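You operate a simulated robot arm through the tools that you are given. There is no shell and no other tool.

Carry out the task below with a simulated two-armed robot. There is one attempt and no reset: what you move stays moved.

JOB
Fit the spacer that the gap gauge names under the bent leg.
Fine: raise the leg, spacer on the peg, fingers out from under the leg, lower it till the gauge shows LEVEL. Where these are worked on the way, their far stop is far enough and under half their travel is too little: bent tube leg.

It is judged by the outcome, as a careful person would: the job done as asked, and still so three seconds after it is handed in. It fails if anything else is knocked over, pushed out of place, dropped, spilled or broken.

ROBOT AND FRAMES
Two 7-joint arms with three-finger grippers on one trunk that stands fixed in place. Base frame: the origin is at the foot of the trunk, x ahead of it, y to its left, z up. Lengths are in mm, angles in rad, forces in N, time in s.
The left shoulder is at [70, 146, 1288], the right one opposite. With the tool pointing down near the work surface each hand reaches from about 100 to 660 mm from the base axis, measured 20 degrees to its own side. Payload 2.2 kg a hand.
Tool frame (each hand has its own): the origin (TCP) lies between the finger pads and is the grasp point; the fingertips stand 28 mm ahead of it; z points along the fingers, y is the line along which they close. The gripper opens to 102 mm; its body begins 71 mm behind the TCP.
Orientation is that of the tool frame in the base frame, as a unit quaternion [w, x, y, z]. With the fingers straight down and closing along the base's y, the tool's x points along the base's -x, its y along +y and its z along -z.

CONTROLS
- The arms move only by the tool move_arm. It takes "left_increments", "right_increments" or both (then of equal length, played together; a hand with none holds still); each is one flat list of numbers, 7 for each row, row after row: the turn, a rotation vector about the tool's x, y, z in rad, then the shift along the tool's x, y, z in cm, then the finger opening in cm, from 0 to 10.2. In form: [ax, ay, az, tx, ty, tz, fingers, ax, ay, az, tx, ty, tz, fingers, ...]. A call has 1 to 20 rows; each row shifts and turns the commanded pose from where the row before left it, along the tool's axes as they then stand. Rows are played at 5 a second. More than 50 mm and 0.15 rad between two rows, or a gripper value outside its range, and nothing of the call is played. A pose out of reach is approached as far as the arm can. The call stops where the force on the tool passes 50 N (or 10 N more than at its start, if that is more) or the arm is blocked; 0.2 s more then pass. The fingers move at their own pace (about 203.5 mm/s each) and stop on an object; they squeeze with about 31 N. The grip force told is the motor's: it shows also when the fingers shut on nothing. Time passes only in rows, and 0.2 s behind the last, so rows that do not move let the fingers close. It gives the time, the measured TCP pose, the force on the tool (base axes), the opening and the grip force at its end, in the units of the frame above (readings bear some noise), with the torque about the TCP (base axes, N m) and any sound that the robot's microphone picked up.
- Cameras (640 x 400 px; columns grow to the right, rows downward): "scene" is now at [118.1, -40.9, 1524.1]; the picture's right is [-0.50, -0.87, 0.00], its down [-0.53, 0.30, -0.80] and it looks along [0.69, -0.40, -0.60] (base axes); focal length 353 px, centre (320, 200). "left" rides on the left gripper at [72, 38, -86] in its tool frame; the picture's right is [-0.46, 0.89, 0.00], its down [-0.60, -0.32, -0.73] and it looks along [-0.65, -0.34, 0.68] (tool axes); focal length 256 px, centre (320, 200). "right" rides on the right gripper at [69, 44, -86] in its tool frame; the picture's right is [-0.53, 0.85, 0.00], its down [-0.58, -0.36, -0.73] and it looks along [-0.62, -0.39, 0.68] (tool axes); focal length 256 px, centre (320, 200). There is no depth. A picture from a camera that has moved, and an enlarged one, comes with that camera's place and axes in the base frame and with its lens. The place of the scene camera against the robot may be out by one fixed shift of up to 18 mm in any direction.
- camera(camera): a new picture of that camera. No time passes.
- lift_body(by): slides the trunk up (or, below 0, down) by that many mm; the arms and the scene camera ride with it, the base frame stays. It gives what a move gives, with no picture.
- pan_tilt(pan, tilt): turns the head with the scene camera to pan (to the left, within 1.501 rad either way) and tilt (down, from -0.506 to 1.204), counted from straight ahead of the robot. It gives what a move gives.
- inspect(camera, box): a new picture of the part [left, top, right, bottom] of that camera's present view, enlarged. No time passes.
- finish_job(): hands the job in; it is judged then, once.

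Nothing tells you positions but the pictures and the camera data. Unless the task says otherwise, let go and move clear before handing in.

The tools are called after "Request:" as name(argument=value, ...) on one line, values as JSON. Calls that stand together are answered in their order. move_arm: Moves the arms, as the interface text tells. Its arguments: {"type":"object","properties":{"left_increments":{"type":"array"},"right_increments":{"type":"array"}},"required":[]} The other tools are called the same way: lift_body (by) moves the trunk up or down; pan_tilt (pan, tilt) turns the head that bears the scene camera; camera (camera) takes a picture; inspect (camera, box) takes an enlarged picture of a part of a camera's view; finish_job () hands the job in.

At the start:

```text
time: 0.0
left_ee_pos: [412.2, -37.7, 1300.8]
left_ee_rot: [0.0, 0.0, 1.0, 0.0]
left_ft_force: [-0.1, -0.7, 0.4]
left_moment: [0.01, 0.01, -0.01]
left_width: 102.0
left_gripper_force: 0.0
right_ee_pos: [232.1, -261.9, 1255.8]
right_ee_rot: [0.0, 0.0, 1.0, -0.001]
right_ft_force: [0.3, 0.3, 0.1]
right_moment: [0.02, 0.01, 0.02]
right_width: 102.0
right_gripper_force: 0.2
trunk travel left (down, up): [-825.0, 115.0]
head pan, tilt (commanded): [-0.52, 0.649]
```

scene: 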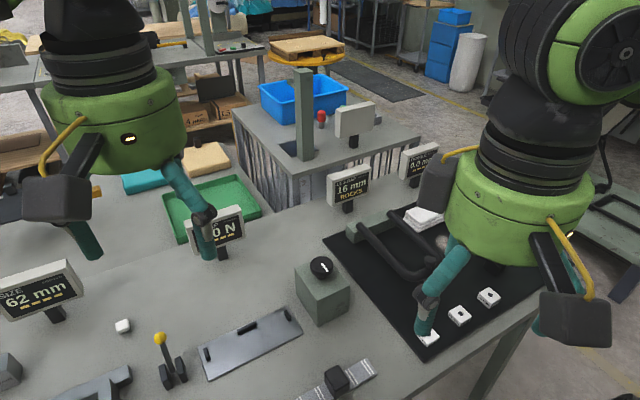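
right: 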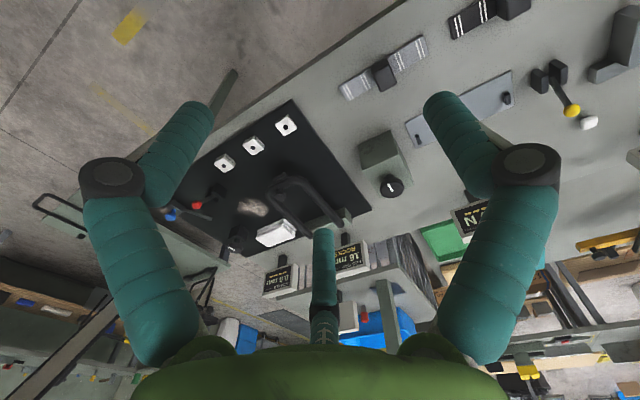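
left: 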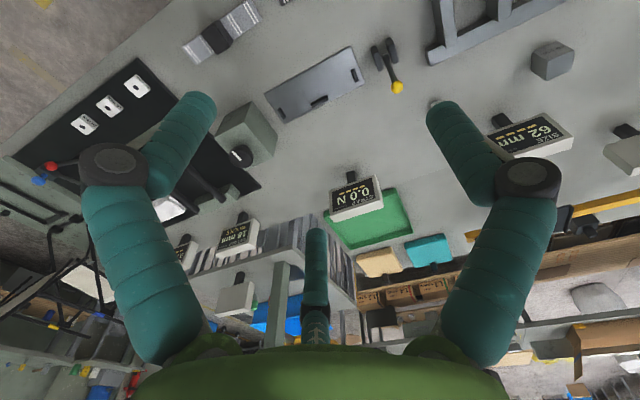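

I see a bench with a black mat at right holding a bent tube (the leg), three white square spacers, and several gauge displays. I will look closer before moving anything.

Request:
inspect(camera="scene", box=[310, 130, 550, 360])

Request:
inspect(camera="right", box=[180, 80, 400, 300])

Request:
inspect(camera="left", box=[20, 40, 280, 290])

Request:
inspect(camera="scene", box=[320, 130, 450, 220])

```text
1.74 times, centred on (430, 245) of scene
camera zoom: at [118.1, -40.9, 1524.1], right [-0.5, -0.87, 0.0], down [-0.53, 0.3, -0.8], along [0.69, -0.4, -0.6], focal length 613 px, centre (129, 122)
```

zoom: 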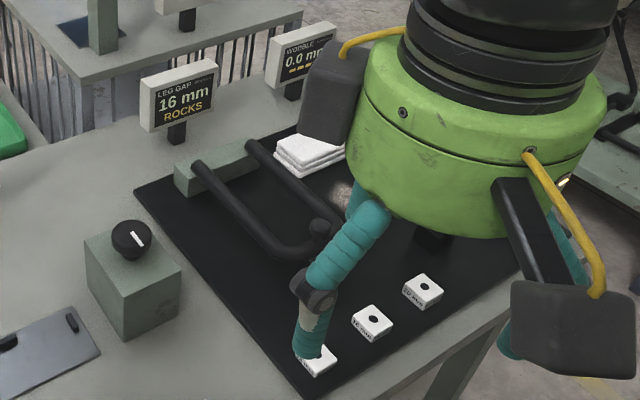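

```text
1.82 times, centred on (290, 190) of right
camera zoom: at [162.8, -218.7, 1343.0], right [0.53, 0.85, 0.0], down [0.58, -0.36, 0.73], along [0.62, -0.39, -0.68], focal length 465 px, centre (374, 218)
```

zoom: 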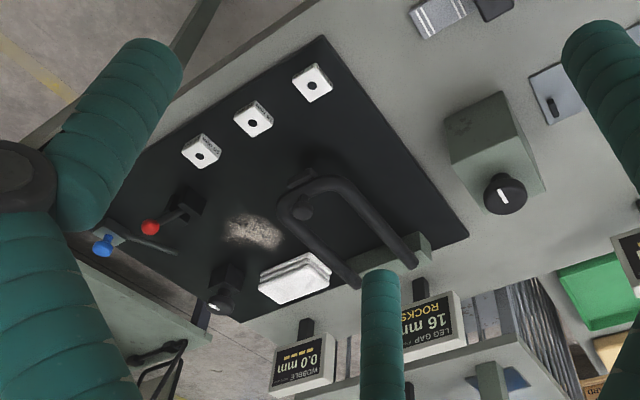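

```text
1.60 times, centred on (150, 165) of left
camera zoom: at [339.6, -0.6, 1386.0], right [0.46, 0.89, 0.0], down [0.6, -0.32, 0.73], along [0.65, -0.34, -0.68], focal length 410 px, centre (592, 256)
```

zoom: 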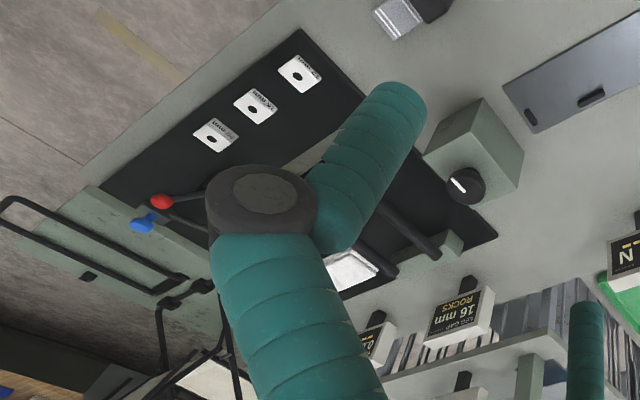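

```text
4.44 times, centred on (385, 175) of scene
camera zoom: at [118.1, -40.9, 1524.1], right [-0.5, -0.87, 0.0], down [-0.53, 0.3, -0.8], along [0.69, -0.4, -0.6], focal length 1567 px, centre (31, 311)
```

zoom: 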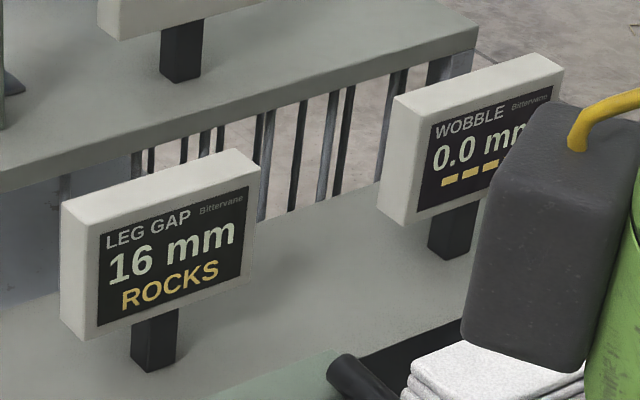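

The gauge reads "LEG GAP 16 mm ROCKS". Next I read the labels on the three spacers and look at the leg's free end.

Request:
inspect(camera="left", box=[65, 65, 165, 140])

Request:
inspect(camera="right", box=[200, 105, 310, 180])

Request:
inspect(camera="scene", box=[410, 275, 510, 350])

Request:
inspect(camera="right", box=[220, 155, 350, 250])

Request:
inspect(camera="scene", box=[340, 200, 460, 290])

```text
5.33 times, centred on (115, 102) of left
camera zoom: at [339.6, -0.6, 1386.0], right [0.46, 0.89, 0.0], down [0.6, -0.32, 0.73], along [0.65, -0.34, -0.68], focal length 1365 px, centre (1413, 720)
```

zoom: 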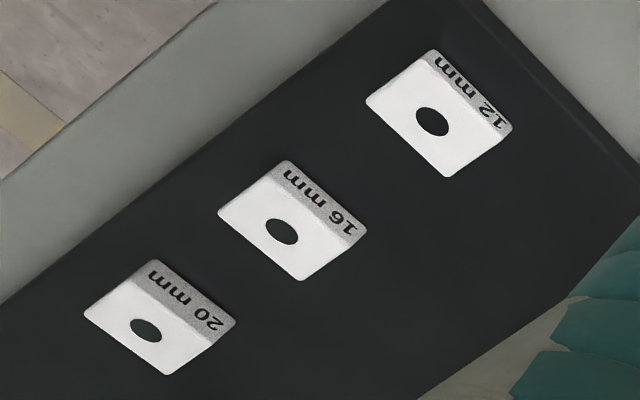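

```text
5.33 times, centred on (255, 142) of right
camera zoom: at [162.8, -218.7, 1343.0], right [0.53, 0.85, 0.0], down [0.58, -0.36, 0.73], along [0.62, -0.39, -0.68], focal length 1365 px, centre (667, 507)
```

zoom: 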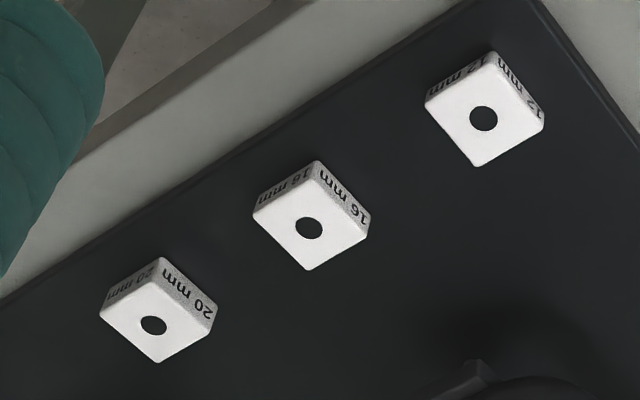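

```text
5.33 times, centred on (460, 312) of scene
camera zoom: at [118.1, -40.9, 1524.1], right [-0.5, -0.87, 0.0], down [-0.53, 0.3, -0.8], along [0.69, -0.4, -0.6], focal length 1880 px, centre (-427, -400)
```

zoom: 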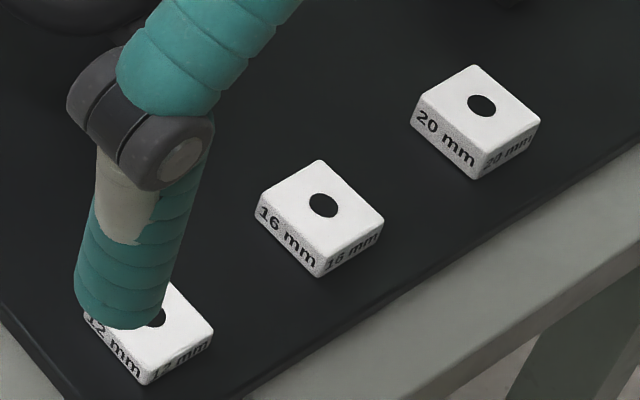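

```text
4.21 times, centred on (285, 202) of right
camera zoom: at [162.8, -218.7, 1343.0], right [0.53, 0.85, 0.0], down [0.58, -0.36, 0.73], along [0.62, -0.39, -0.68], focal length 1078 px, centre (467, 190)
```

zoom: 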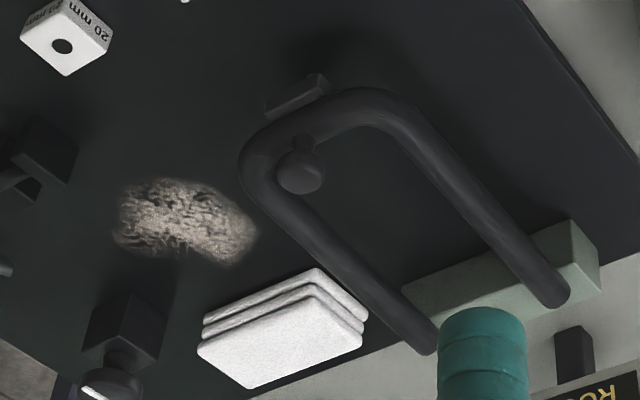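

```text
4.44 times, centred on (400, 245) of scene
camera zoom: at [118.1, -40.9, 1524.1], right [-0.5, -0.87, 0.0], down [-0.53, 0.3, -0.8], along [0.69, -0.4, -0.6], focal length 1567 px, centre (-36, 0)
```

zoom: 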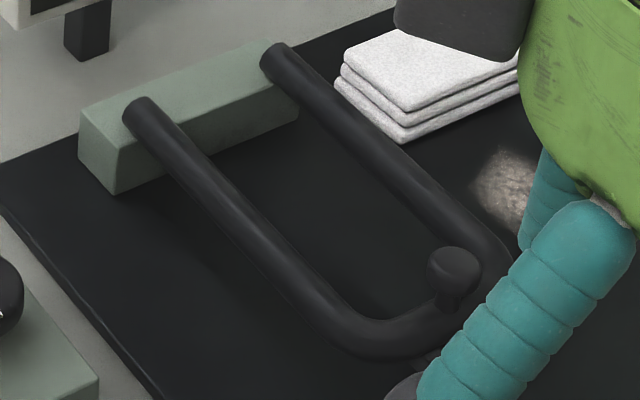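

The spacers read 12, 16 and 20 mm; the 16 mm one is the middle one, near (369, -527). I will move the right hand aside to clear the scene camera's view of the leg and its peg.

Request:
move_arm(right_increments=[0, 0, 0, 1.6, -3.2, 0, 10.2, 0, 0, 0, 1.6, -3.2, 0, 10.2, 0, 0, 0, 1.6, -3.2, 0, 10.2, 0, 0, 0, 1.6, -3.2, 0, 10.2, 0, 0, 0, 1.6, -3.2, 0, 10.2])

Request:
pan_tilt(pan=-0.75, tilt=0.75)

Request:
camera(camera="scene")

Request:
camera(camera="right")

```text
time: 1.2
left_ee_pos: [410.1, -37.4, 1301.3]
left_ee_rot: [0.0, 0.0, 1.0, 0.0]
left_ft_force: [0.4, 1.1, -0.8]
left_moment: [-0.02, 0.01, 0.03]
left_width: 102.1
left_gripper_force: 0.0
right_ee_pos: [154.6, -415.1, 1258.1]
right_ee_rot: [0.0, -0.001, 1.0, 0.0]
right_ft_force: [0.1, -0.1, 0.3]
right_moment: [0.0, -0.02, 0.02]
right_width: 102.2
right_gripper_force: 0.0
right hand out of reach, approached as far as the arm can: row 2
trunk travel left (down, up): [-825.0, 115.0]
head pan, tilt (commanded): [-0.52, 0.649]
```

```text
time: 1.9
left_ee_pos: [412.7, -37.0, 1301.0]
left_ee_rot: [0.001, -0.001, 1.0, -0.001]
left_ft_force: [-0.3, 0.9, -0.1]
left_moment: [-0.06, 0.03, 0.0]
left_width: 102.1
left_gripper_force: 0.0
right_ee_pos: [156.3, -413.6, 1258.6]
right_ee_rot: [0.0, -0.001, 1.0, 0.0]
right_ft_force: [0.8, -1.1, -0.2]
right_moment: [-0.02, -0.02, 0.0]
right_width: 102.0
right_gripper_force: 0.0
trunk travel left (down, up): [-825.0, 115.0]
head pan, tilt (commanded): [-0.75, 0.75]
```

```text
taken
camera scene: at [103.9, -53.6, 1515.5], right [-0.68, -0.73, 0.0], down [-0.5, 0.46, -0.73], along [0.54, -0.5, -0.68], focal length 353 px, centre (320, 200)
```

scene: 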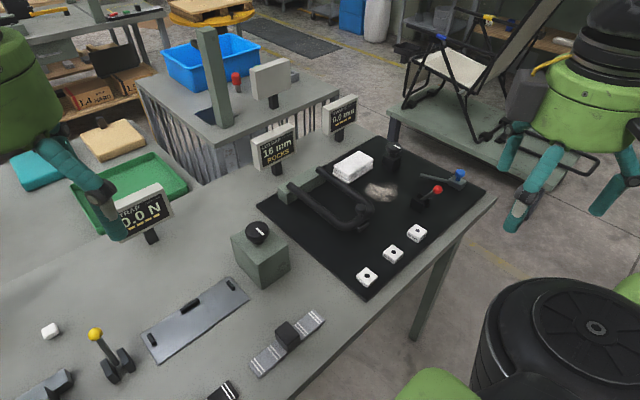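

```text
taken
camera right: at [87.0, -370.2, 1345.1], right [0.53, 0.85, 0.0], down [0.58, -0.36, 0.73], along [0.62, -0.39, -0.68], focal length 256 px, centre (320, 200)
```

right: 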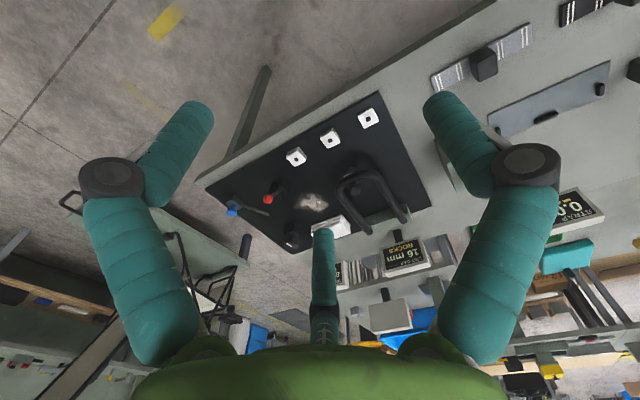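

The mat is now clear in the scene view. I enlarge the leg, its peg and the levers next to it.

Request:
inspect(camera="scene", box=[260, 130, 500, 300])

Request:
inspect(camera="scene", box=[310, 180, 400, 240])

Request:
inspect(camera="scene", box=[240, 95, 370, 185])

Request:
inspect(camera="scene", box=[370, 130, 490, 215])

Request:
inspect(camera="right", box=[320, 150, 430, 240])

```text
2.35 times, centred on (380, 215) of scene
camera zoom: at [103.9, -53.6, 1515.5], right [-0.68, -0.73, 0.0], down [-0.5, 0.46, -0.73], along [0.54, -0.5, -0.68], focal length 830 px, centre (179, 165)
```

zoom: 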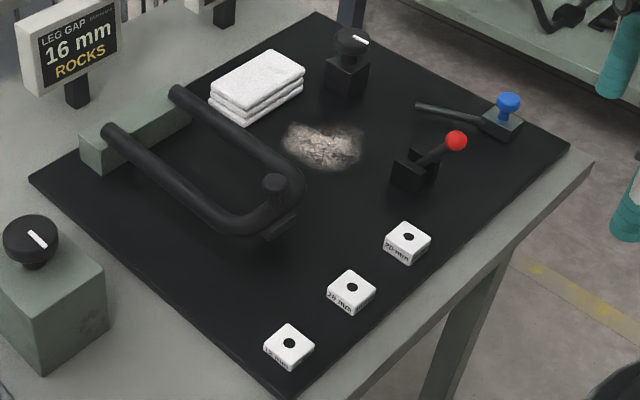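

```text
6.67 times, centred on (355, 210) of scene
camera zoom: at [103.9, -53.6, 1515.5], right [-0.68, -0.73, 0.0], down [-0.5, 0.46, -0.73], along [0.54, -0.5, -0.68], focal length 2351 px, centre (87, 133)
```

zoom: 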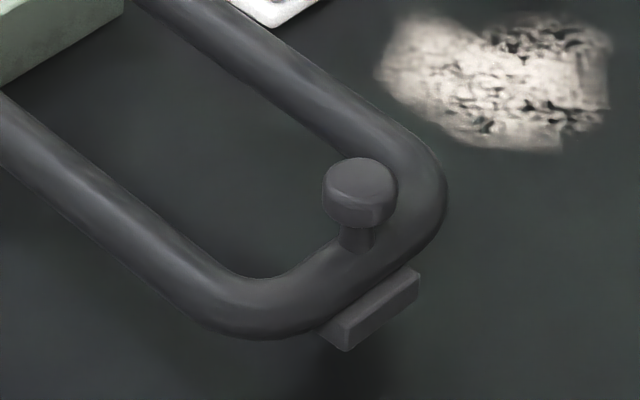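

```text
4.44 times, centred on (305, 140) of scene
camera zoom: at [103.9, -53.6, 1515.5], right [-0.68, -0.73, 0.0], down [-0.5, 0.46, -0.73], along [0.54, -0.5, -0.68], focal length 1567 px, centre (387, 467)
```

zoom: 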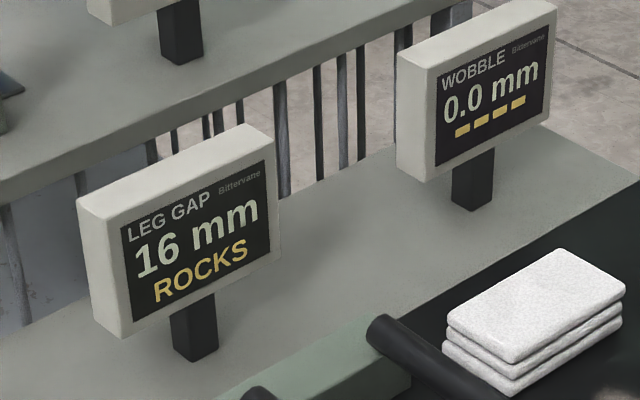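

```text
4.71 times, centred on (430, 172) of scene
camera zoom: at [103.9, -53.6, 1515.5], right [-0.68, -0.73, 0.0], down [-0.5, 0.46, -0.73], along [0.54, -0.5, -0.68], focal length 1659 px, centre (-198, 329)
```

zoom: 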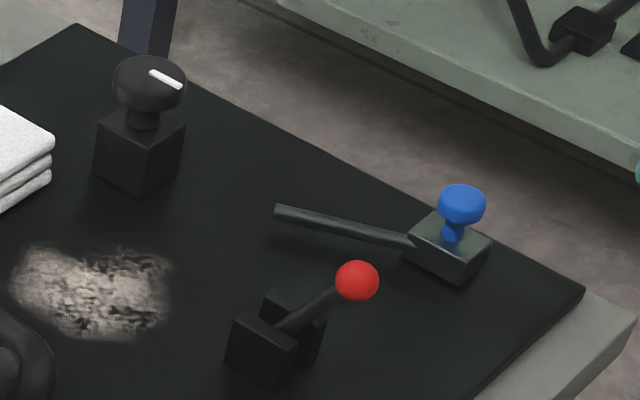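

```text
4.44 times, centred on (375, 195) of right
camera zoom: at [87.0, -370.2, 1345.1], right [0.53, 0.85, 0.0], down [0.58, -0.36, 0.73], along [0.62, -0.39, -0.68], focal length 1138 px, centre (76, 222)
```

zoom: 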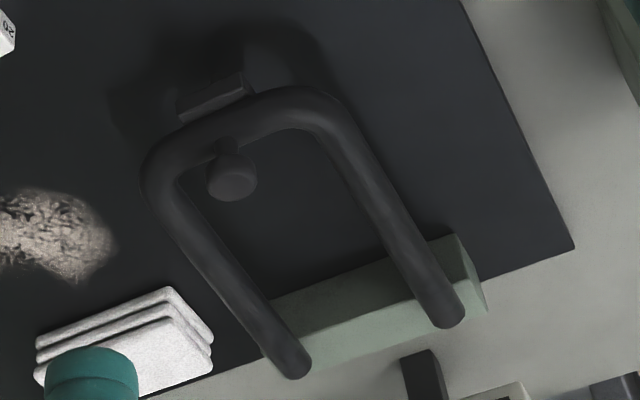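

The leg is a U-shaped tube hinged at its far end (x≈650), with a lift knob and a foot pad at its near end. I will lower the trunk for reach, bring the right camera closer and look again.

Request:
lift_body(by=-120)

Request:
move_arm(right_increments=[0, 0, 0, -3, 0, 0, 10.2, 0, 0, 0, -3, 0, 0, 10.2, 0, 0, 0, -3, 0, 0.5, 10.2, 0, 0, 0, -3, 0, 0.5, 10.2, 0, 0, 0, -3, 0, 0.5, 10.2])

Request:
camera(camera="right")

Request:
camera(camera="scene")

```text
time: 3.5
left_ee_pos: [411.3, -38.0, 1180.0]
left_ee_rot: [0.0, 0.0, 1.0, 0.0]
left_ft_force: [-0.4, -0.5, 0.8]
left_moment: [0.03, 0.05, -0.02]
left_width: 102.2
left_gripper_force: 0.0
right_ee_pos: [154.4, -413.9, 1139.5]
right_ee_rot: [-0.001, 0.0, 1.0, 0.0]
right_ft_force: [-0.2, 0.2, 0.2]
right_moment: [0.0, 0.02, 0.0]
right_width: 102.2
right_gripper_force: 0.0
trunk travel left (down, up): [-705.0, 235.0]
head pan, tilt (commanded): [-0.75, 0.75]
```

```text
time: 4.7
left_ee_pos: [413.3, -38.5, 1181.2]
left_ee_rot: [-0.001, -0.001, 1.0, 0.0]
left_ft_force: [0.5, 0.3, 0.5]
left_moment: [-0.03, 0.05, -0.02]
left_width: 102.0
left_gripper_force: 0.1
right_ee_pos: [306.3, -415.2, 1122.0]
right_ee_rot: [0.0, 0.001, 1.0, 0.0]
right_ft_force: [1.2, -0.3, 0.1]
right_moment: [-0.04, 0.01, 0.02]
right_width: 102.0
right_gripper_force: 0.1
trunk travel left (down, up): [-705.0, 235.0]
head pan, tilt (commanded): [-0.75, 0.75]
```

```text
taken
camera right: at [237.6, -371.9, 1208.6], right [0.54, 0.84, 0.0], down [0.58, -0.37, 0.73], along [0.62, -0.39, -0.68], focal length 256 px, centre (320, 200)
```

right: 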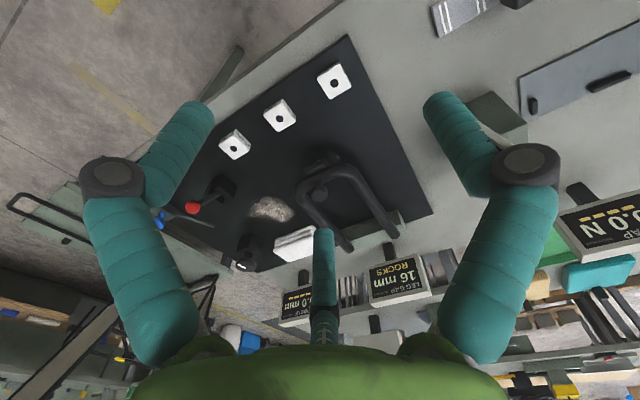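

```text
taken
camera scene: at [104.7, -54.3, 1395.3], right [-0.68, -0.73, 0.0], down [-0.5, 0.47, -0.73], along [0.53, -0.5, -0.68], focal length 353 px, centre (320, 200)
```

scene: 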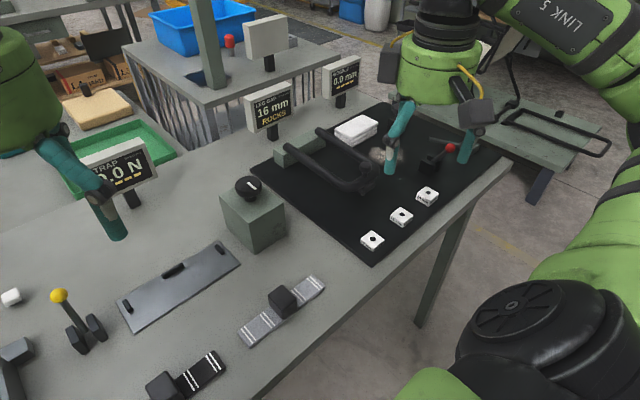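

I will close the right fingers in free air once to learn how the three fingers come together, and look from both cameras.

Request:
move_arm(right_increments=[0, 0, 0, 0, 0, 0, 4, 0, 0, 0, 0, 0, 0, 4, 0, 0, 0, 0, 0, 0, 4])

Request:
camera(camera="right")

Request:
inspect(camera="scene", box=[350, 60, 510, 220])

Request:
inspect(camera="right", box=[220, 40, 420, 250])

```text
time: 5.5
left_ee_pos: [411.8, -37.0, 1181.1]
left_ee_rot: [0.0, 0.001, 1.0, -0.001]
left_ft_force: [0.8, -1.5, 0.2]
left_moment: [0.04, -0.02, -0.01]
left_width: 101.9
left_gripper_force: 0.0
right_ee_pos: [305.3, -414.6, 1122.9]
right_ee_rot: [0.001, 0.001, 1.0, 0.0]
right_ft_force: [0.6, -0.5, -1.0]
right_moment: [0.01, -0.02, -0.05]
right_width: 39.6
right_gripper_force: 0.0
trunk travel left (down, up): [-705.0, 235.0]
head pan, tilt (commanded): [-0.75, 0.75]
```

```text
taken
camera right: at [235.9, -371.9, 1209.1], right [0.53, 0.85, 0.0], down [0.58, -0.36, 0.73], along [0.62, -0.39, -0.68], focal length 256 px, centre (320, 200)
```

right: 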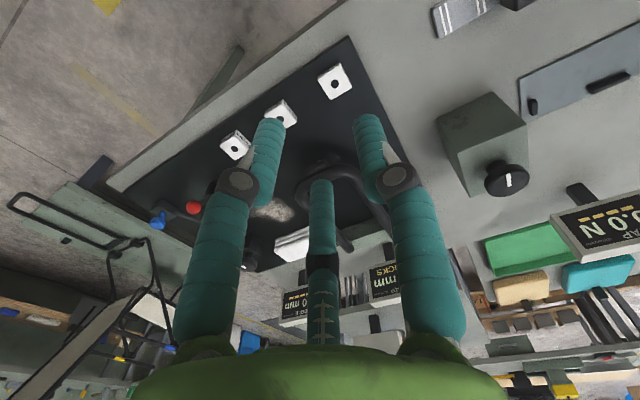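

```text
2.50 times, centred on (430, 140) of scene
camera zoom: at [103.1, -54.3, 1395.5], right [-0.68, -0.73, 0.0], down [-0.5, 0.47, -0.73], along [0.53, -0.5, -0.68], focal length 882 px, centre (45, 350)
```

zoom: 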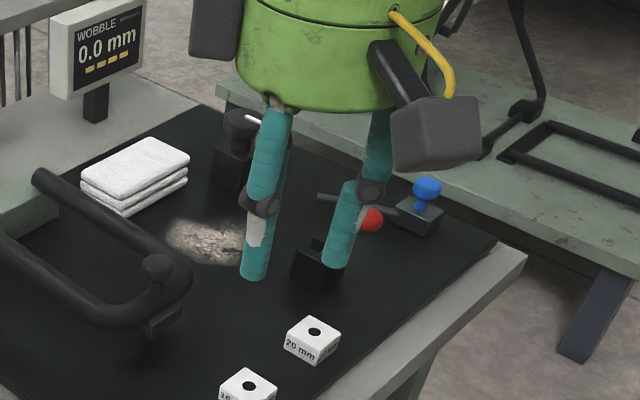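

```text
1.90 times, centred on (320, 145) of right
camera zoom: at [235.9, -371.9, 1209.1], right [0.53, 0.85, 0.0], down [0.58, -0.36, 0.73], along [0.62, -0.39, -0.68], focal length 488 px, centre (320, 305)
```

zoom: 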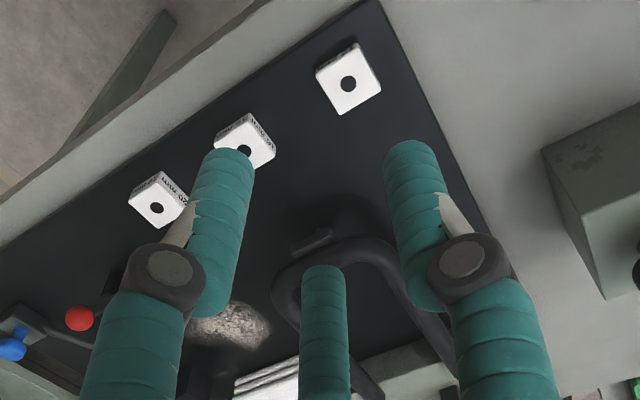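

The fingers close radially, three at 120 degrees (one at tool +y). Now I open them and bring the right camera nearer to the leg to measure the knob, pad and spacers.

Request:
move_arm(right_increments=[0, 0, 0, -2.2, -0.7, 2.0, 10.2, 0, 0, 0, -2.2, -0.7, 2.0, 10.2, 0, 0, 0, -2.2, -0.7, 2.0, 10.2, 0, 0, 0, -2.2, -0.7, 2.0, 10.2, 0, 0, 0, -2.2, -0.7, 2.0, 10.2])

Request:
camera(camera="right")

Request:
inspect(camera="right", box=[220, 120, 420, 250])

Request:
camera(camera="scene")

```text
time: 6.7
left_ee_pos: [413.1, -38.1, 1179.0]
left_ee_rot: [-0.001, -0.001, 1.0, -0.002]
left_ft_force: [0.5, -0.3, -1.3]
left_moment: [0.04, 0.01, -0.01]
left_width: 101.8
left_gripper_force: 0.1
right_ee_pos: [414.5, -448.4, 1023.0]
right_ee_rot: [0.0, 0.001, 1.0, 0.0]
right_ft_force: [0.7, 0.4, 0.3]
right_moment: [0.01, 0.03, 0.0]
right_width: 101.8
right_gripper_force: 0.0
trunk travel left (down, up): [-705.0, 235.0]
head pan, tilt (commanded): [-0.75, 0.75]
```

```text
taken
camera right: at [346.2, -405.9, 1109.8], right [0.53, 0.85, 0.0], down [0.58, -0.36, 0.73], along [0.62, -0.39, -0.68], focal length 256 px, centre (320, 200)
```

right: 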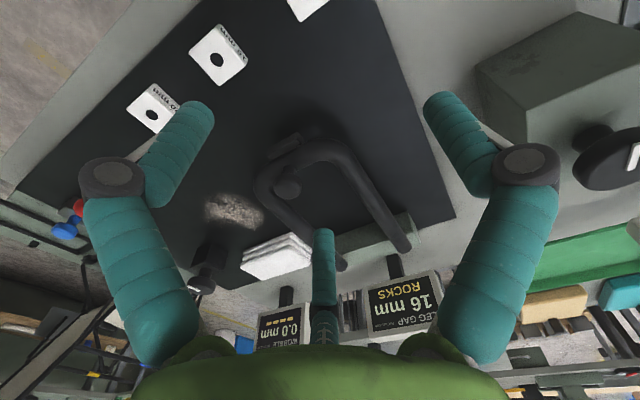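

```text
3.08 times, centred on (320, 185) of right
camera zoom: at [346.2, -405.9, 1109.8], right [0.53, 0.85, 0.0], down [0.58, -0.36, 0.73], along [0.62, -0.39, -0.68], focal length 788 px, centre (320, 246)
```

zoom: 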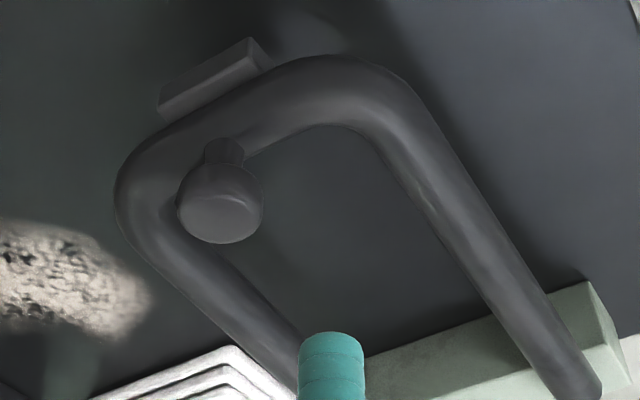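

```text
taken
camera scene: at [104.8, -54.2, 1395.4], right [-0.68, -0.73, 0.0], down [-0.5, 0.47, -0.73], along [0.53, -0.5, -0.68], focal length 353 px, centre (320, 200)
```

scene: 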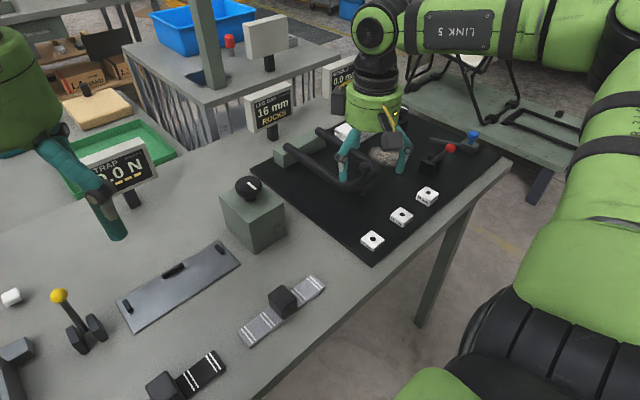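

Knob top is at about (478, -525, 932), mat at z≈854, spacer 16 hole at (369, -527), hinge near x≈680. I move the right hand above the knob, still well clear, and check alignment in the picture.

Request:
move_arm(right_increments=[0, 0, 0, -2.12, -2.55, 0.5, 10.2, 0, 0, 0, -2.12, -2.55, 0.5, 10.2, 0, 0, 0, -2.12, -2.55, 0.5, 10.2])

Request:
camera(camera="right")

Request:
inspect(camera="right", box=[240, 60, 400, 220])

Request:
inspect(camera="scene", box=[260, 100, 460, 240])

```text
time: 7.5
left_ee_pos: [411.6, -35.7, 1181.0]
left_ee_rot: [0.001, 0.0, 1.0, -0.001]
left_ft_force: [-0.4, 0.2, 0.2]
left_moment: [0.0, -0.03, -0.02]
left_width: 102.1
left_gripper_force: 0.1
right_ee_pos: [443.0, -481.9, 1019.0]
right_ee_rot: [0.001, 0.001, 1.0, -0.001]
right_ft_force: [0.2, 0.1, 0.1]
right_moment: [-0.03, -0.02, 0.0]
right_width: 102.0
right_gripper_force: 0.2
right hand out of reach, approached as far as the arm can: row 2, 3
trunk travel left (down, up): [-705.0, 235.0]
head pan, tilt (commanded): [-0.75, 0.75]
```

```text
taken
camera right: at [373.5, -438.5, 1105.8], right [0.54, 0.84, 0.0], down [0.57, -0.36, 0.73], along [0.62, -0.39, -0.68], focal length 256 px, centre (320, 200)
```

right: 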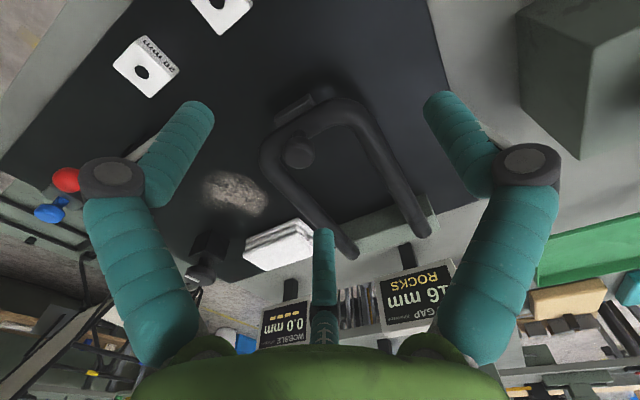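

```text
2.50 times, centred on (320, 140) of right
camera zoom: at [373.5, -438.5, 1105.8], right [0.54, 0.84, 0.0], down [0.57, -0.36, 0.73], along [0.62, -0.39, -0.68], focal length 640 px, centre (320, 350)
```

zoom: 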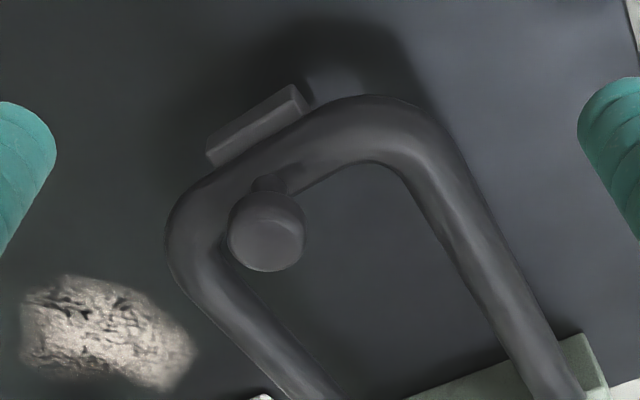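

```text
2.86 times, centred on (360, 170) of scene
camera zoom: at [102.1, -52.9, 1395.7], right [-0.68, -0.73, 0.0], down [-0.5, 0.46, -0.73], along [0.54, -0.5, -0.68], focal length 1007 px, centre (206, 286)
```

zoom: 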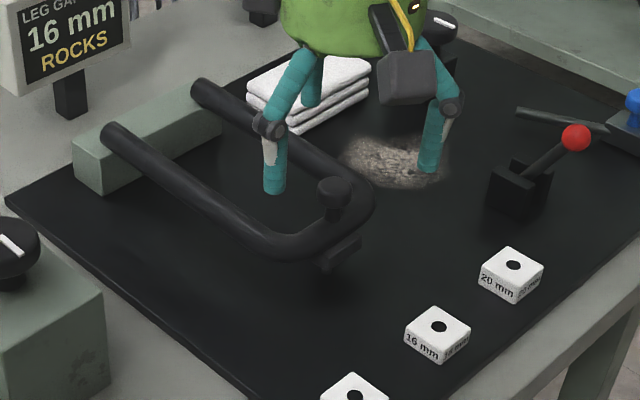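

The arm runs out of reach here with the tool straight down, since the trunk is now too low. I will raise the trunk back, back the hand off, roll it 90° so a finger goes above the knob, and then tilt it forward.

Request:
lift_body(by=120)

Request:
move_arm(right_increments=[0, 0, 0, 2.0, 0, 0, 10.2, 0, 0, 0, 2.0, 0, 0, 10.2, 0, 0, 0.14, 1.0, 0, 0, 10.2, 0, 0, 0.14, 0, 0, 0, 10.2, 0, 0, 0.14, 0, 0, 0, 10.2, 0, 0, 0.14, 0, 0, 0, 10.2, 0, 0, 0.14, 0, 0, 0, 10.2, 0, 0, 0.14, 0, 0, 0, 10.2])

```text
time: 8.9
left_ee_pos: [411.7, -37.9, 1301.4]
left_ee_rot: [0.001, -0.001, 1.0, 0.0]
left_ft_force: [0.0, -0.5, 0.1]
left_moment: [-0.01, -0.01, 0.02]
left_width: 101.8
left_gripper_force: 0.1
right_ee_pos: [443.3, -482.8, 1137.6]
right_ee_rot: [0.0, 0.001, 1.0, 0.0]
right_ft_force: [-0.5, 0.1, 0.0]
right_moment: [0.03, 0.02, 0.0]
right_width: 102.2
right_gripper_force: 0.1
trunk travel left (down, up): [-825.0, 115.0]
head pan, tilt (commanded): [-0.75, 0.75]
```

```text
time: 10.8
left_ee_pos: [412.2, -38.5, 1301.1]
left_ee_rot: [-0.001, -0.001, 1.0, -0.001]
left_ft_force: [0.2, -0.1, -0.3]
left_moment: [0.02, -0.02, 0.02]
left_width: 102.1
left_gripper_force: 0.1
right_ee_pos: [394.5, -483.2, 1138.4]
right_ee_rot: [-0.001, 0.41, 0.912, 0.0]
right_ft_force: [0.2, -0.3, 0.0]
right_moment: [-0.02, 0.06, -0.03]
right_width: 101.8
right_gripper_force: 0.0
trunk travel left (down, up): [-825.0, 115.0]
head pan, tilt (commanded): [-0.75, 0.75]
```

Rolling works. I finish the 90° roll and begin the forward tilt, watching the reach.

Request:
move_arm(right_increments=[0, 0, 0.146, 0, 0, 0, 10.2, 0, 0, 0.146, 0, 0, 0, 10.2, 0, 0, 0.146, 0, 0, 0, 10.2, 0, 0, 0.146, 0, 0, 0, 10.2, 0, 0, 0.147, 0, 0, 0, 10.2, -0.14, 0, 0, 0, 0, 0, 10.2, -0.14, 0, 0, 0, 0, 0, 10.2, -0.14, 0, 0, 0, 0, 0, 10.2, -0.14, 0, 0, 0, 0, 0, 10.2, -0.14, 0, 0, 0, 0, 0, 10.2, -0.14, 0, 0, 0, 0, 0, 10.2])

Request:
camera(camera="right")

Request:
camera(camera="scene")

```text
time: 13.2
left_ee_pos: [411.6, -37.9, 1301.0]
left_ee_rot: [0.0, 0.0, 1.0, -0.001]
left_ft_force: [-0.1, 0.9, -1.0]
left_moment: [-0.02, 0.01, -0.02]
left_width: 102.2
left_gripper_force: 0.1
right_ee_pos: [392.8, -483.1, 1138.6]
right_ee_rot: [0.289, 0.647, 0.644, 0.289]
right_ft_force: [0.2, 0.5, -0.9]
right_moment: [-0.02, -0.01, 0.03]
right_width: 102.0
right_gripper_force: 0.1
trunk travel left (down, up): [-825.0, 115.0]
head pan, tilt (commanded): [-0.75, 0.75]
```

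```text
taken
camera right: at [358.2, -413.5, 1228.5], right [0.56, -0.54, 0.63], down [-0.79, -0.58, 0.21], along [0.25, -0.62, -0.75], focal length 256 px, centre (320, 200)
```

right: 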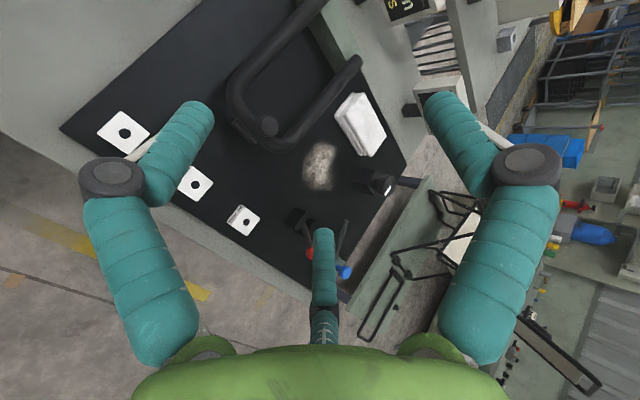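

```text
taken
camera scene: at [103.0, -54.0, 1515.6], right [-0.68, -0.73, 0.0], down [-0.5, 0.47, -0.73], along [0.54, -0.5, -0.68], focal length 353 px, centre (320, 200)
```

scene: 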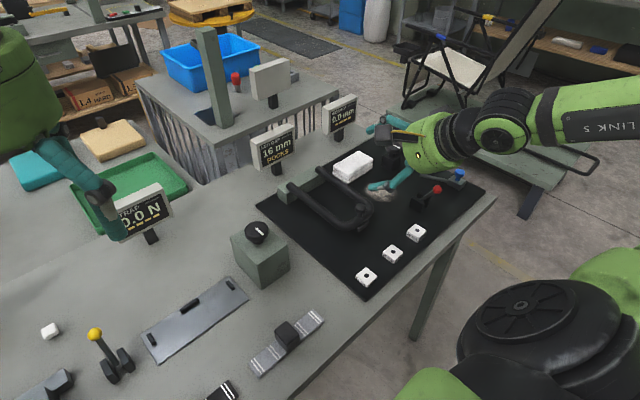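

The tilted hand gives a new viewpoint. I zoom in on the knob and leg from it to triangulate more exactly.

Request:
inspect(camera="right", box=[215, 60, 375, 180])

Request:
inspect(camera="right", box=[80, 90, 280, 250])

Request:
inspect(camera="scene", box=[320, 170, 400, 240])

```text
3.33 times, centred on (295, 120) of right
camera zoom: at [358.2, -413.5, 1228.5], right [0.56, -0.54, 0.63], down [-0.79, -0.58, 0.21], along [0.25, -0.62, -0.75], focal length 853 px, centre (403, 467)
```

zoom: 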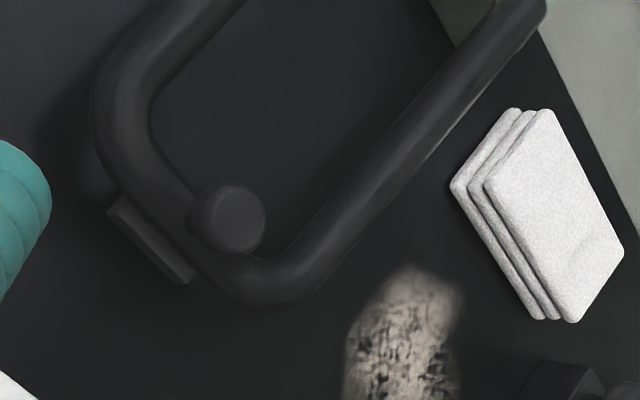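

```text
2.50 times, centred on (180, 170) of right
camera zoom: at [358.2, -413.5, 1228.5], right [0.56, -0.54, 0.63], down [-0.79, -0.58, 0.21], along [0.25, -0.62, -0.75], focal length 640 px, centre (670, 275)
```

zoom: 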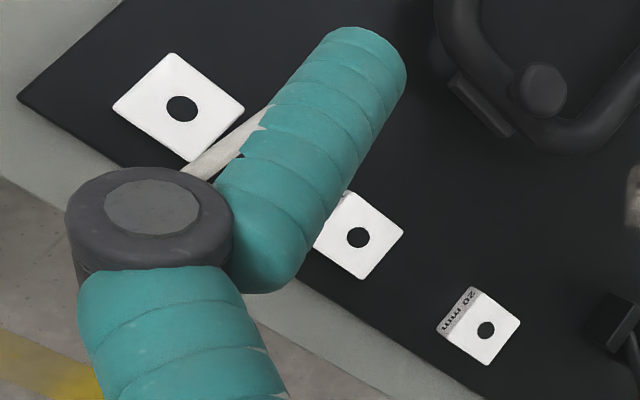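

```text
5.71 times, centred on (360, 205) of scene
camera zoom: at [103.0, -54.0, 1515.6], right [-0.68, -0.73, 0.0], down [-0.5, 0.47, -0.73], along [0.54, -0.5, -0.68], focal length 2015 px, centre (91, 171)
```

zoom: 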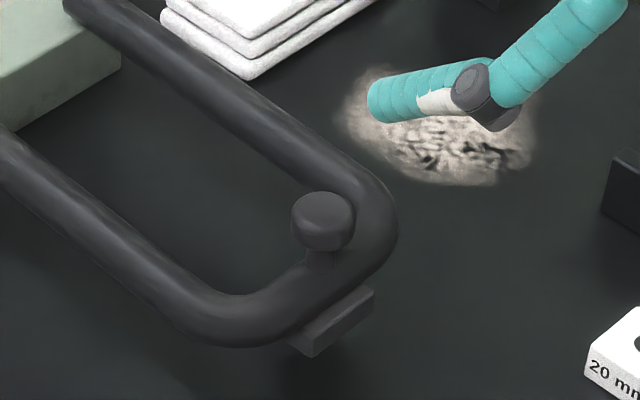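

The knob cap (about 27 mm wide, 14 mm tall) sits at (478, -525), its top at z≈932, and the hinge is near x≈694. I tilt the right hand further to 75° and come down to a standoff 70 mm short of the knob.

Request:
move_arm(right_increments=[-0.118, 0, 0, 0, 0, 0, 7, -0.118, 0, 0, 0, 0, 0, 7, -0.118, 0, 0, 0, 0, 0, 7, -0.117, 0, 0, 0, 0, 0, 7, 0, 0, 0, -0.84, -3.0, 0.9, 7, 0, 0, 0, -0.84, -3.0, 0.9, 7])

Request:
camera(camera="right")

Request:
camera(camera="scene")

```text
time: 14.6
left_ee_pos: [413.1, -37.9, 1299.5]
left_ee_rot: [0.0, -0.001, 1.0, 0.0]
left_ft_force: [-0.5, -0.3, 0.2]
left_moment: [0.0, 0.04, -0.01]
left_width: 101.8
left_gripper_force: 0.0
right_ee_pos: [394.8, -500.1, 1073.6]
right_ee_rot: [0.432, 0.561, 0.56, 0.43]
right_ft_force: [0.1, 0.1, 0.1]
right_moment: [-0.03, -0.05, 0.0]
right_width: 69.9
right_gripper_force: 0.1
trunk travel left (down, up): [-825.0, 115.0]
head pan, tilt (commanded): [-0.75, 0.75]
```

```text
taken
camera right: at [322.5, -431.5, 1139.1], right [0.22, -0.53, 0.82], down [-0.8, -0.58, -0.16], along [0.56, -0.62, -0.55], focal length 256 px, centre (320, 200)
```

right: 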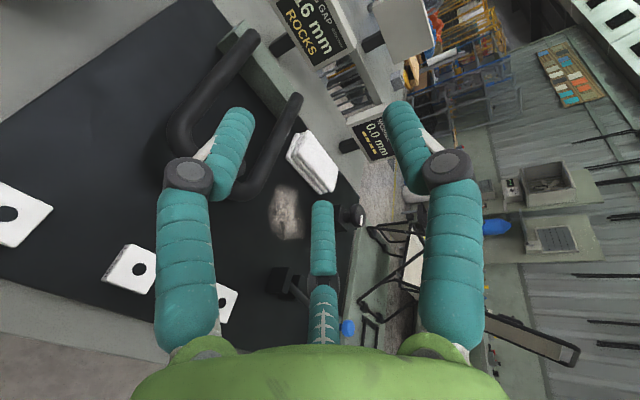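

```text
taken
camera scene: at [104.1, -55.3, 1515.4], right [-0.68, -0.73, 0.0], down [-0.5, 0.47, -0.73], along [0.53, -0.5, -0.68], focal length 353 px, centre (320, 200)
```

scene: 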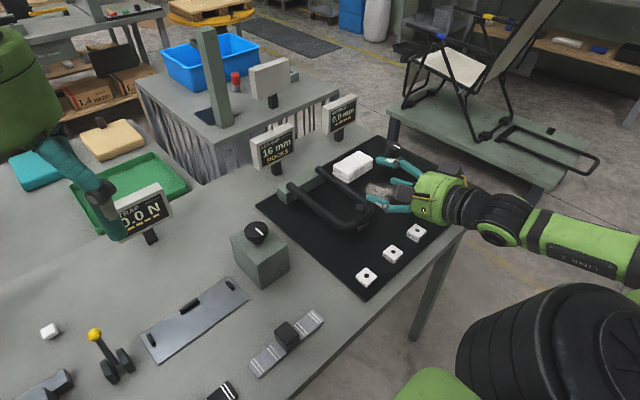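

Pose is as planned. I lower to the standoff in front of the knob with the fingers at 50 mm opening.

Request:
move_arm(right_increments=[0, 0, 0, -0.62, -2.94, 0.97, 5, 0, 0, 0, -0.62, -2.94, 0.97, 5, 0, 0, 0, -0.62, -2.94, 0.97, 5, 0, 0, 0, -0.62, -2.94, 0.97, 5])

Request:
camera(camera="right")

Request:
inspect(camera="right", box=[220, 80, 420, 230])

Request:
inspect(camera="scene", box=[310, 150, 470, 260])

```text
time: 15.6
left_ee_pos: [411.8, -39.5, 1299.2]
left_ee_rot: [-0.001, -0.001, 1.0, 0.0]
left_ft_force: [0.9, 0.4, 0.3]
left_moment: [0.0, 0.02, 0.01]
left_width: 102.2
left_gripper_force: 0.1
right_ee_pos: [404.8, -526.7, 949.2]
right_ee_rot: [0.432, 0.561, 0.56, 0.431]
right_ft_force: [-0.1, 0.2, 0.4]
right_moment: [-0.02, 0.03, 0.02]
right_width: 49.8
right_gripper_force: 0.0
trunk travel left (down, up): [-825.0, 115.0]
head pan, tilt (commanded): [-0.75, 0.75]
```

```text
taken
camera right: at [331.6, -457.6, 1014.6], right [0.22, -0.53, 0.82], down [-0.8, -0.57, -0.16], along [0.56, -0.62, -0.55], focal length 256 px, centre (320, 200)
```

right: 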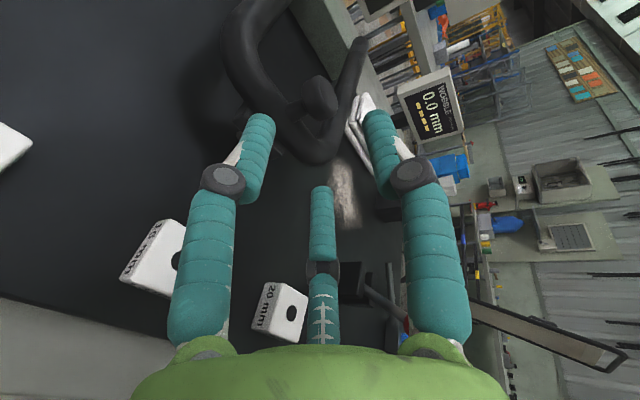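

```text
2.67 times, centred on (320, 155) of right
camera zoom: at [331.6, -457.6, 1014.6], right [0.22, -0.53, 0.82], down [-0.8, -0.57, -0.16], along [0.56, -0.62, -0.55], focal length 683 px, centre (320, 320)
```

zoom: 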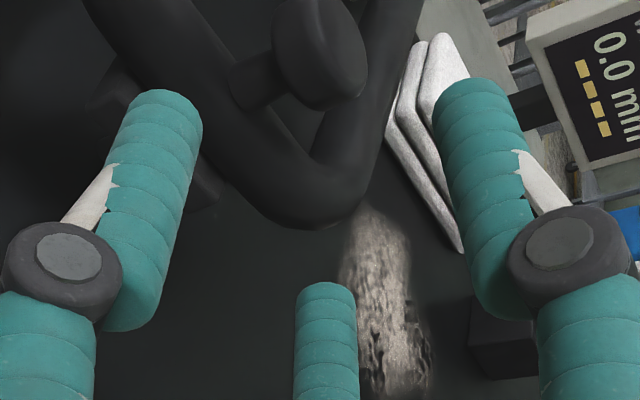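

```text
3.64 times, centred on (390, 205) of scene
camera zoom: at [104.9, -55.5, 1515.3], right [-0.68, -0.73, 0.0], down [-0.5, 0.47, -0.73], along [0.53, -0.5, -0.68], focal length 1282 px, centre (66, 182)
```

zoom: 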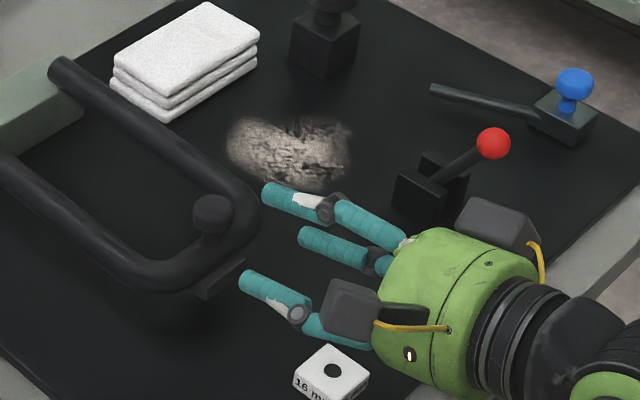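

The knob is centred between the fingers: I take its cap centre as about (474, -525, 932). I advance 40 mm along the fingers, then look again.

Request:
move_arm(right_increments=[0, 0, 0, 0.08, 0.1, 1.0, 4.8, 0, 0, 0, 0.08, 0.1, 1.0, 4.8, 0, 0, 0, 0, 0, 1.0, 4.8, 0, 0, 0, 0, 0, 1.0, 4.8])

Request:
inspect(camera="right", box=[220, 80, 420, 230])

Request:
inspect(camera="scene", box=[325, 185, 425, 255])

```text
time: 16.6
left_ee_pos: [412.3, -37.5, 1300.5]
left_ee_rot: [0.0, 0.0, 1.0, -0.001]
left_ft_force: [0.2, -0.8, -1.5]
left_moment: [0.03, 0.01, -0.02]
left_width: 102.0
left_gripper_force: 0.1
right_ee_pos: [443.0, -523.1, 944.1]
right_ee_rot: [0.431, 0.562, 0.559, 0.431]
right_ft_force: [0.6, 0.0, -0.5]
right_moment: [-0.03, -0.02, -0.02]
right_width: 48.2
right_gripper_force: 0.1
trunk travel left (down, up): [-825.0, 115.0]
head pan, tilt (commanded): [-0.75, 0.75]
```

```text
2.67 times, centred on (320, 155) of right
camera zoom: at [371.4, -453.5, 1008.4], right [0.22, -0.53, 0.82], down [-0.8, -0.57, -0.16], along [0.56, -0.62, -0.55], focal length 683 px, centre (320, 320)
```

zoom: 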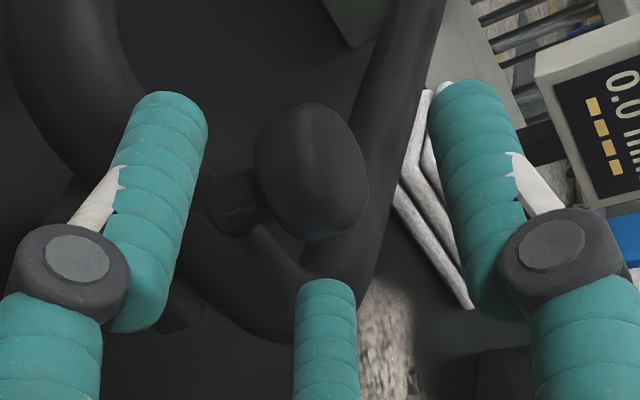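

```text
5.71 times, centred on (375, 220) of scene
camera zoom: at [104.4, -54.2, 1515.4], right [-0.68, -0.73, 0.0], down [-0.5, 0.47, -0.73], along [0.53, -0.5, -0.68], focal length 2015 px, centre (6, 86)
```

zoom: 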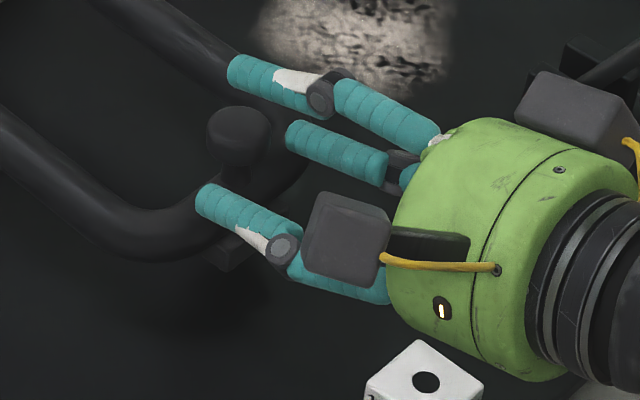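

Two-view measurement puts the cap centre at (477, -525, 933). I advance the last 27 mm with the finger axis about 2 mm below the cap centre, so the two lower fingers pass beneath the cap.

Request:
move_arm(right_increments=[0, 0, 0, -0.05, -0.13, 0.7, 4.5, 0, 0, 0, -0.05, -0.13, 0.7, 4.5, 0, 0, 0, -0.04, -0.14, 0.7, 4.5, 0, 0, 0, 0, 0, 0.65, 4.5])

Request:
inspect(camera="right", box=[220, 80, 420, 230])

Request:
inspect(camera="scene", box=[325, 185, 425, 255])

```text
time: 17.6
left_ee_pos: [411.7, -37.1, 1301.5]
left_ee_rot: [0.001, 0.0, 1.0, -0.002]
left_ft_force: [-0.1, -0.5, -0.6]
left_moment: [0.0, 0.02, -0.03]
left_width: 102.1
left_gripper_force: 0.0
right_ee_pos: [466.8, -524.8, 933.9]
right_ee_rot: [0.432, 0.561, 0.56, 0.431]
right_ft_force: [-1.1, -0.6, 3.2]
right_moment: [-0.06, -0.05, -0.01]
right_width: 44.1
right_gripper_force: 0.1
trunk travel left (down, up): [-825.0, 115.0]
head pan, tilt (commanded): [-0.75, 0.75]
```

```text
2.67 times, centred on (320, 155) of right
camera zoom: at [395.9, -455.2, 997.9], right [0.21, -0.53, 0.82], down [-0.8, -0.57, -0.17], along [0.56, -0.62, -0.55], focal length 683 px, centre (320, 320)
```

zoom: 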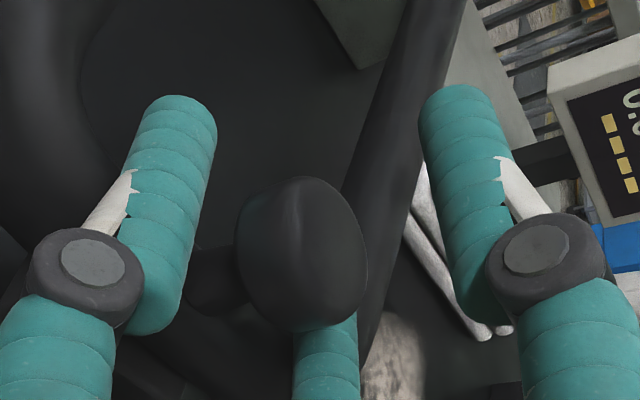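

```text
5.71 times, centred on (375, 220) of scene
camera zoom: at [102.8, -53.8, 1515.6], right [-0.68, -0.73, 0.0], down [-0.5, 0.47, -0.73], along [0.54, -0.5, -0.68], focal length 2015 px, centre (6, 86)
```

zoom: 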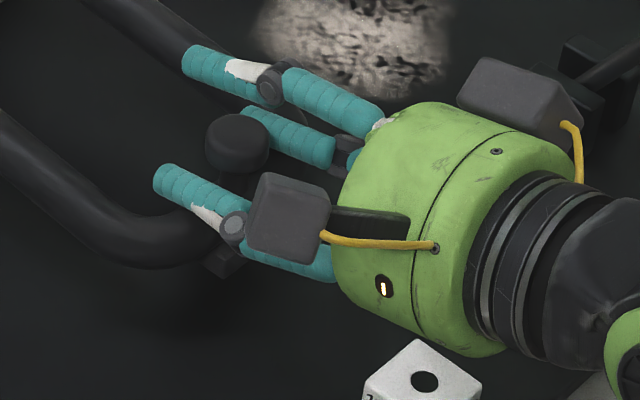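

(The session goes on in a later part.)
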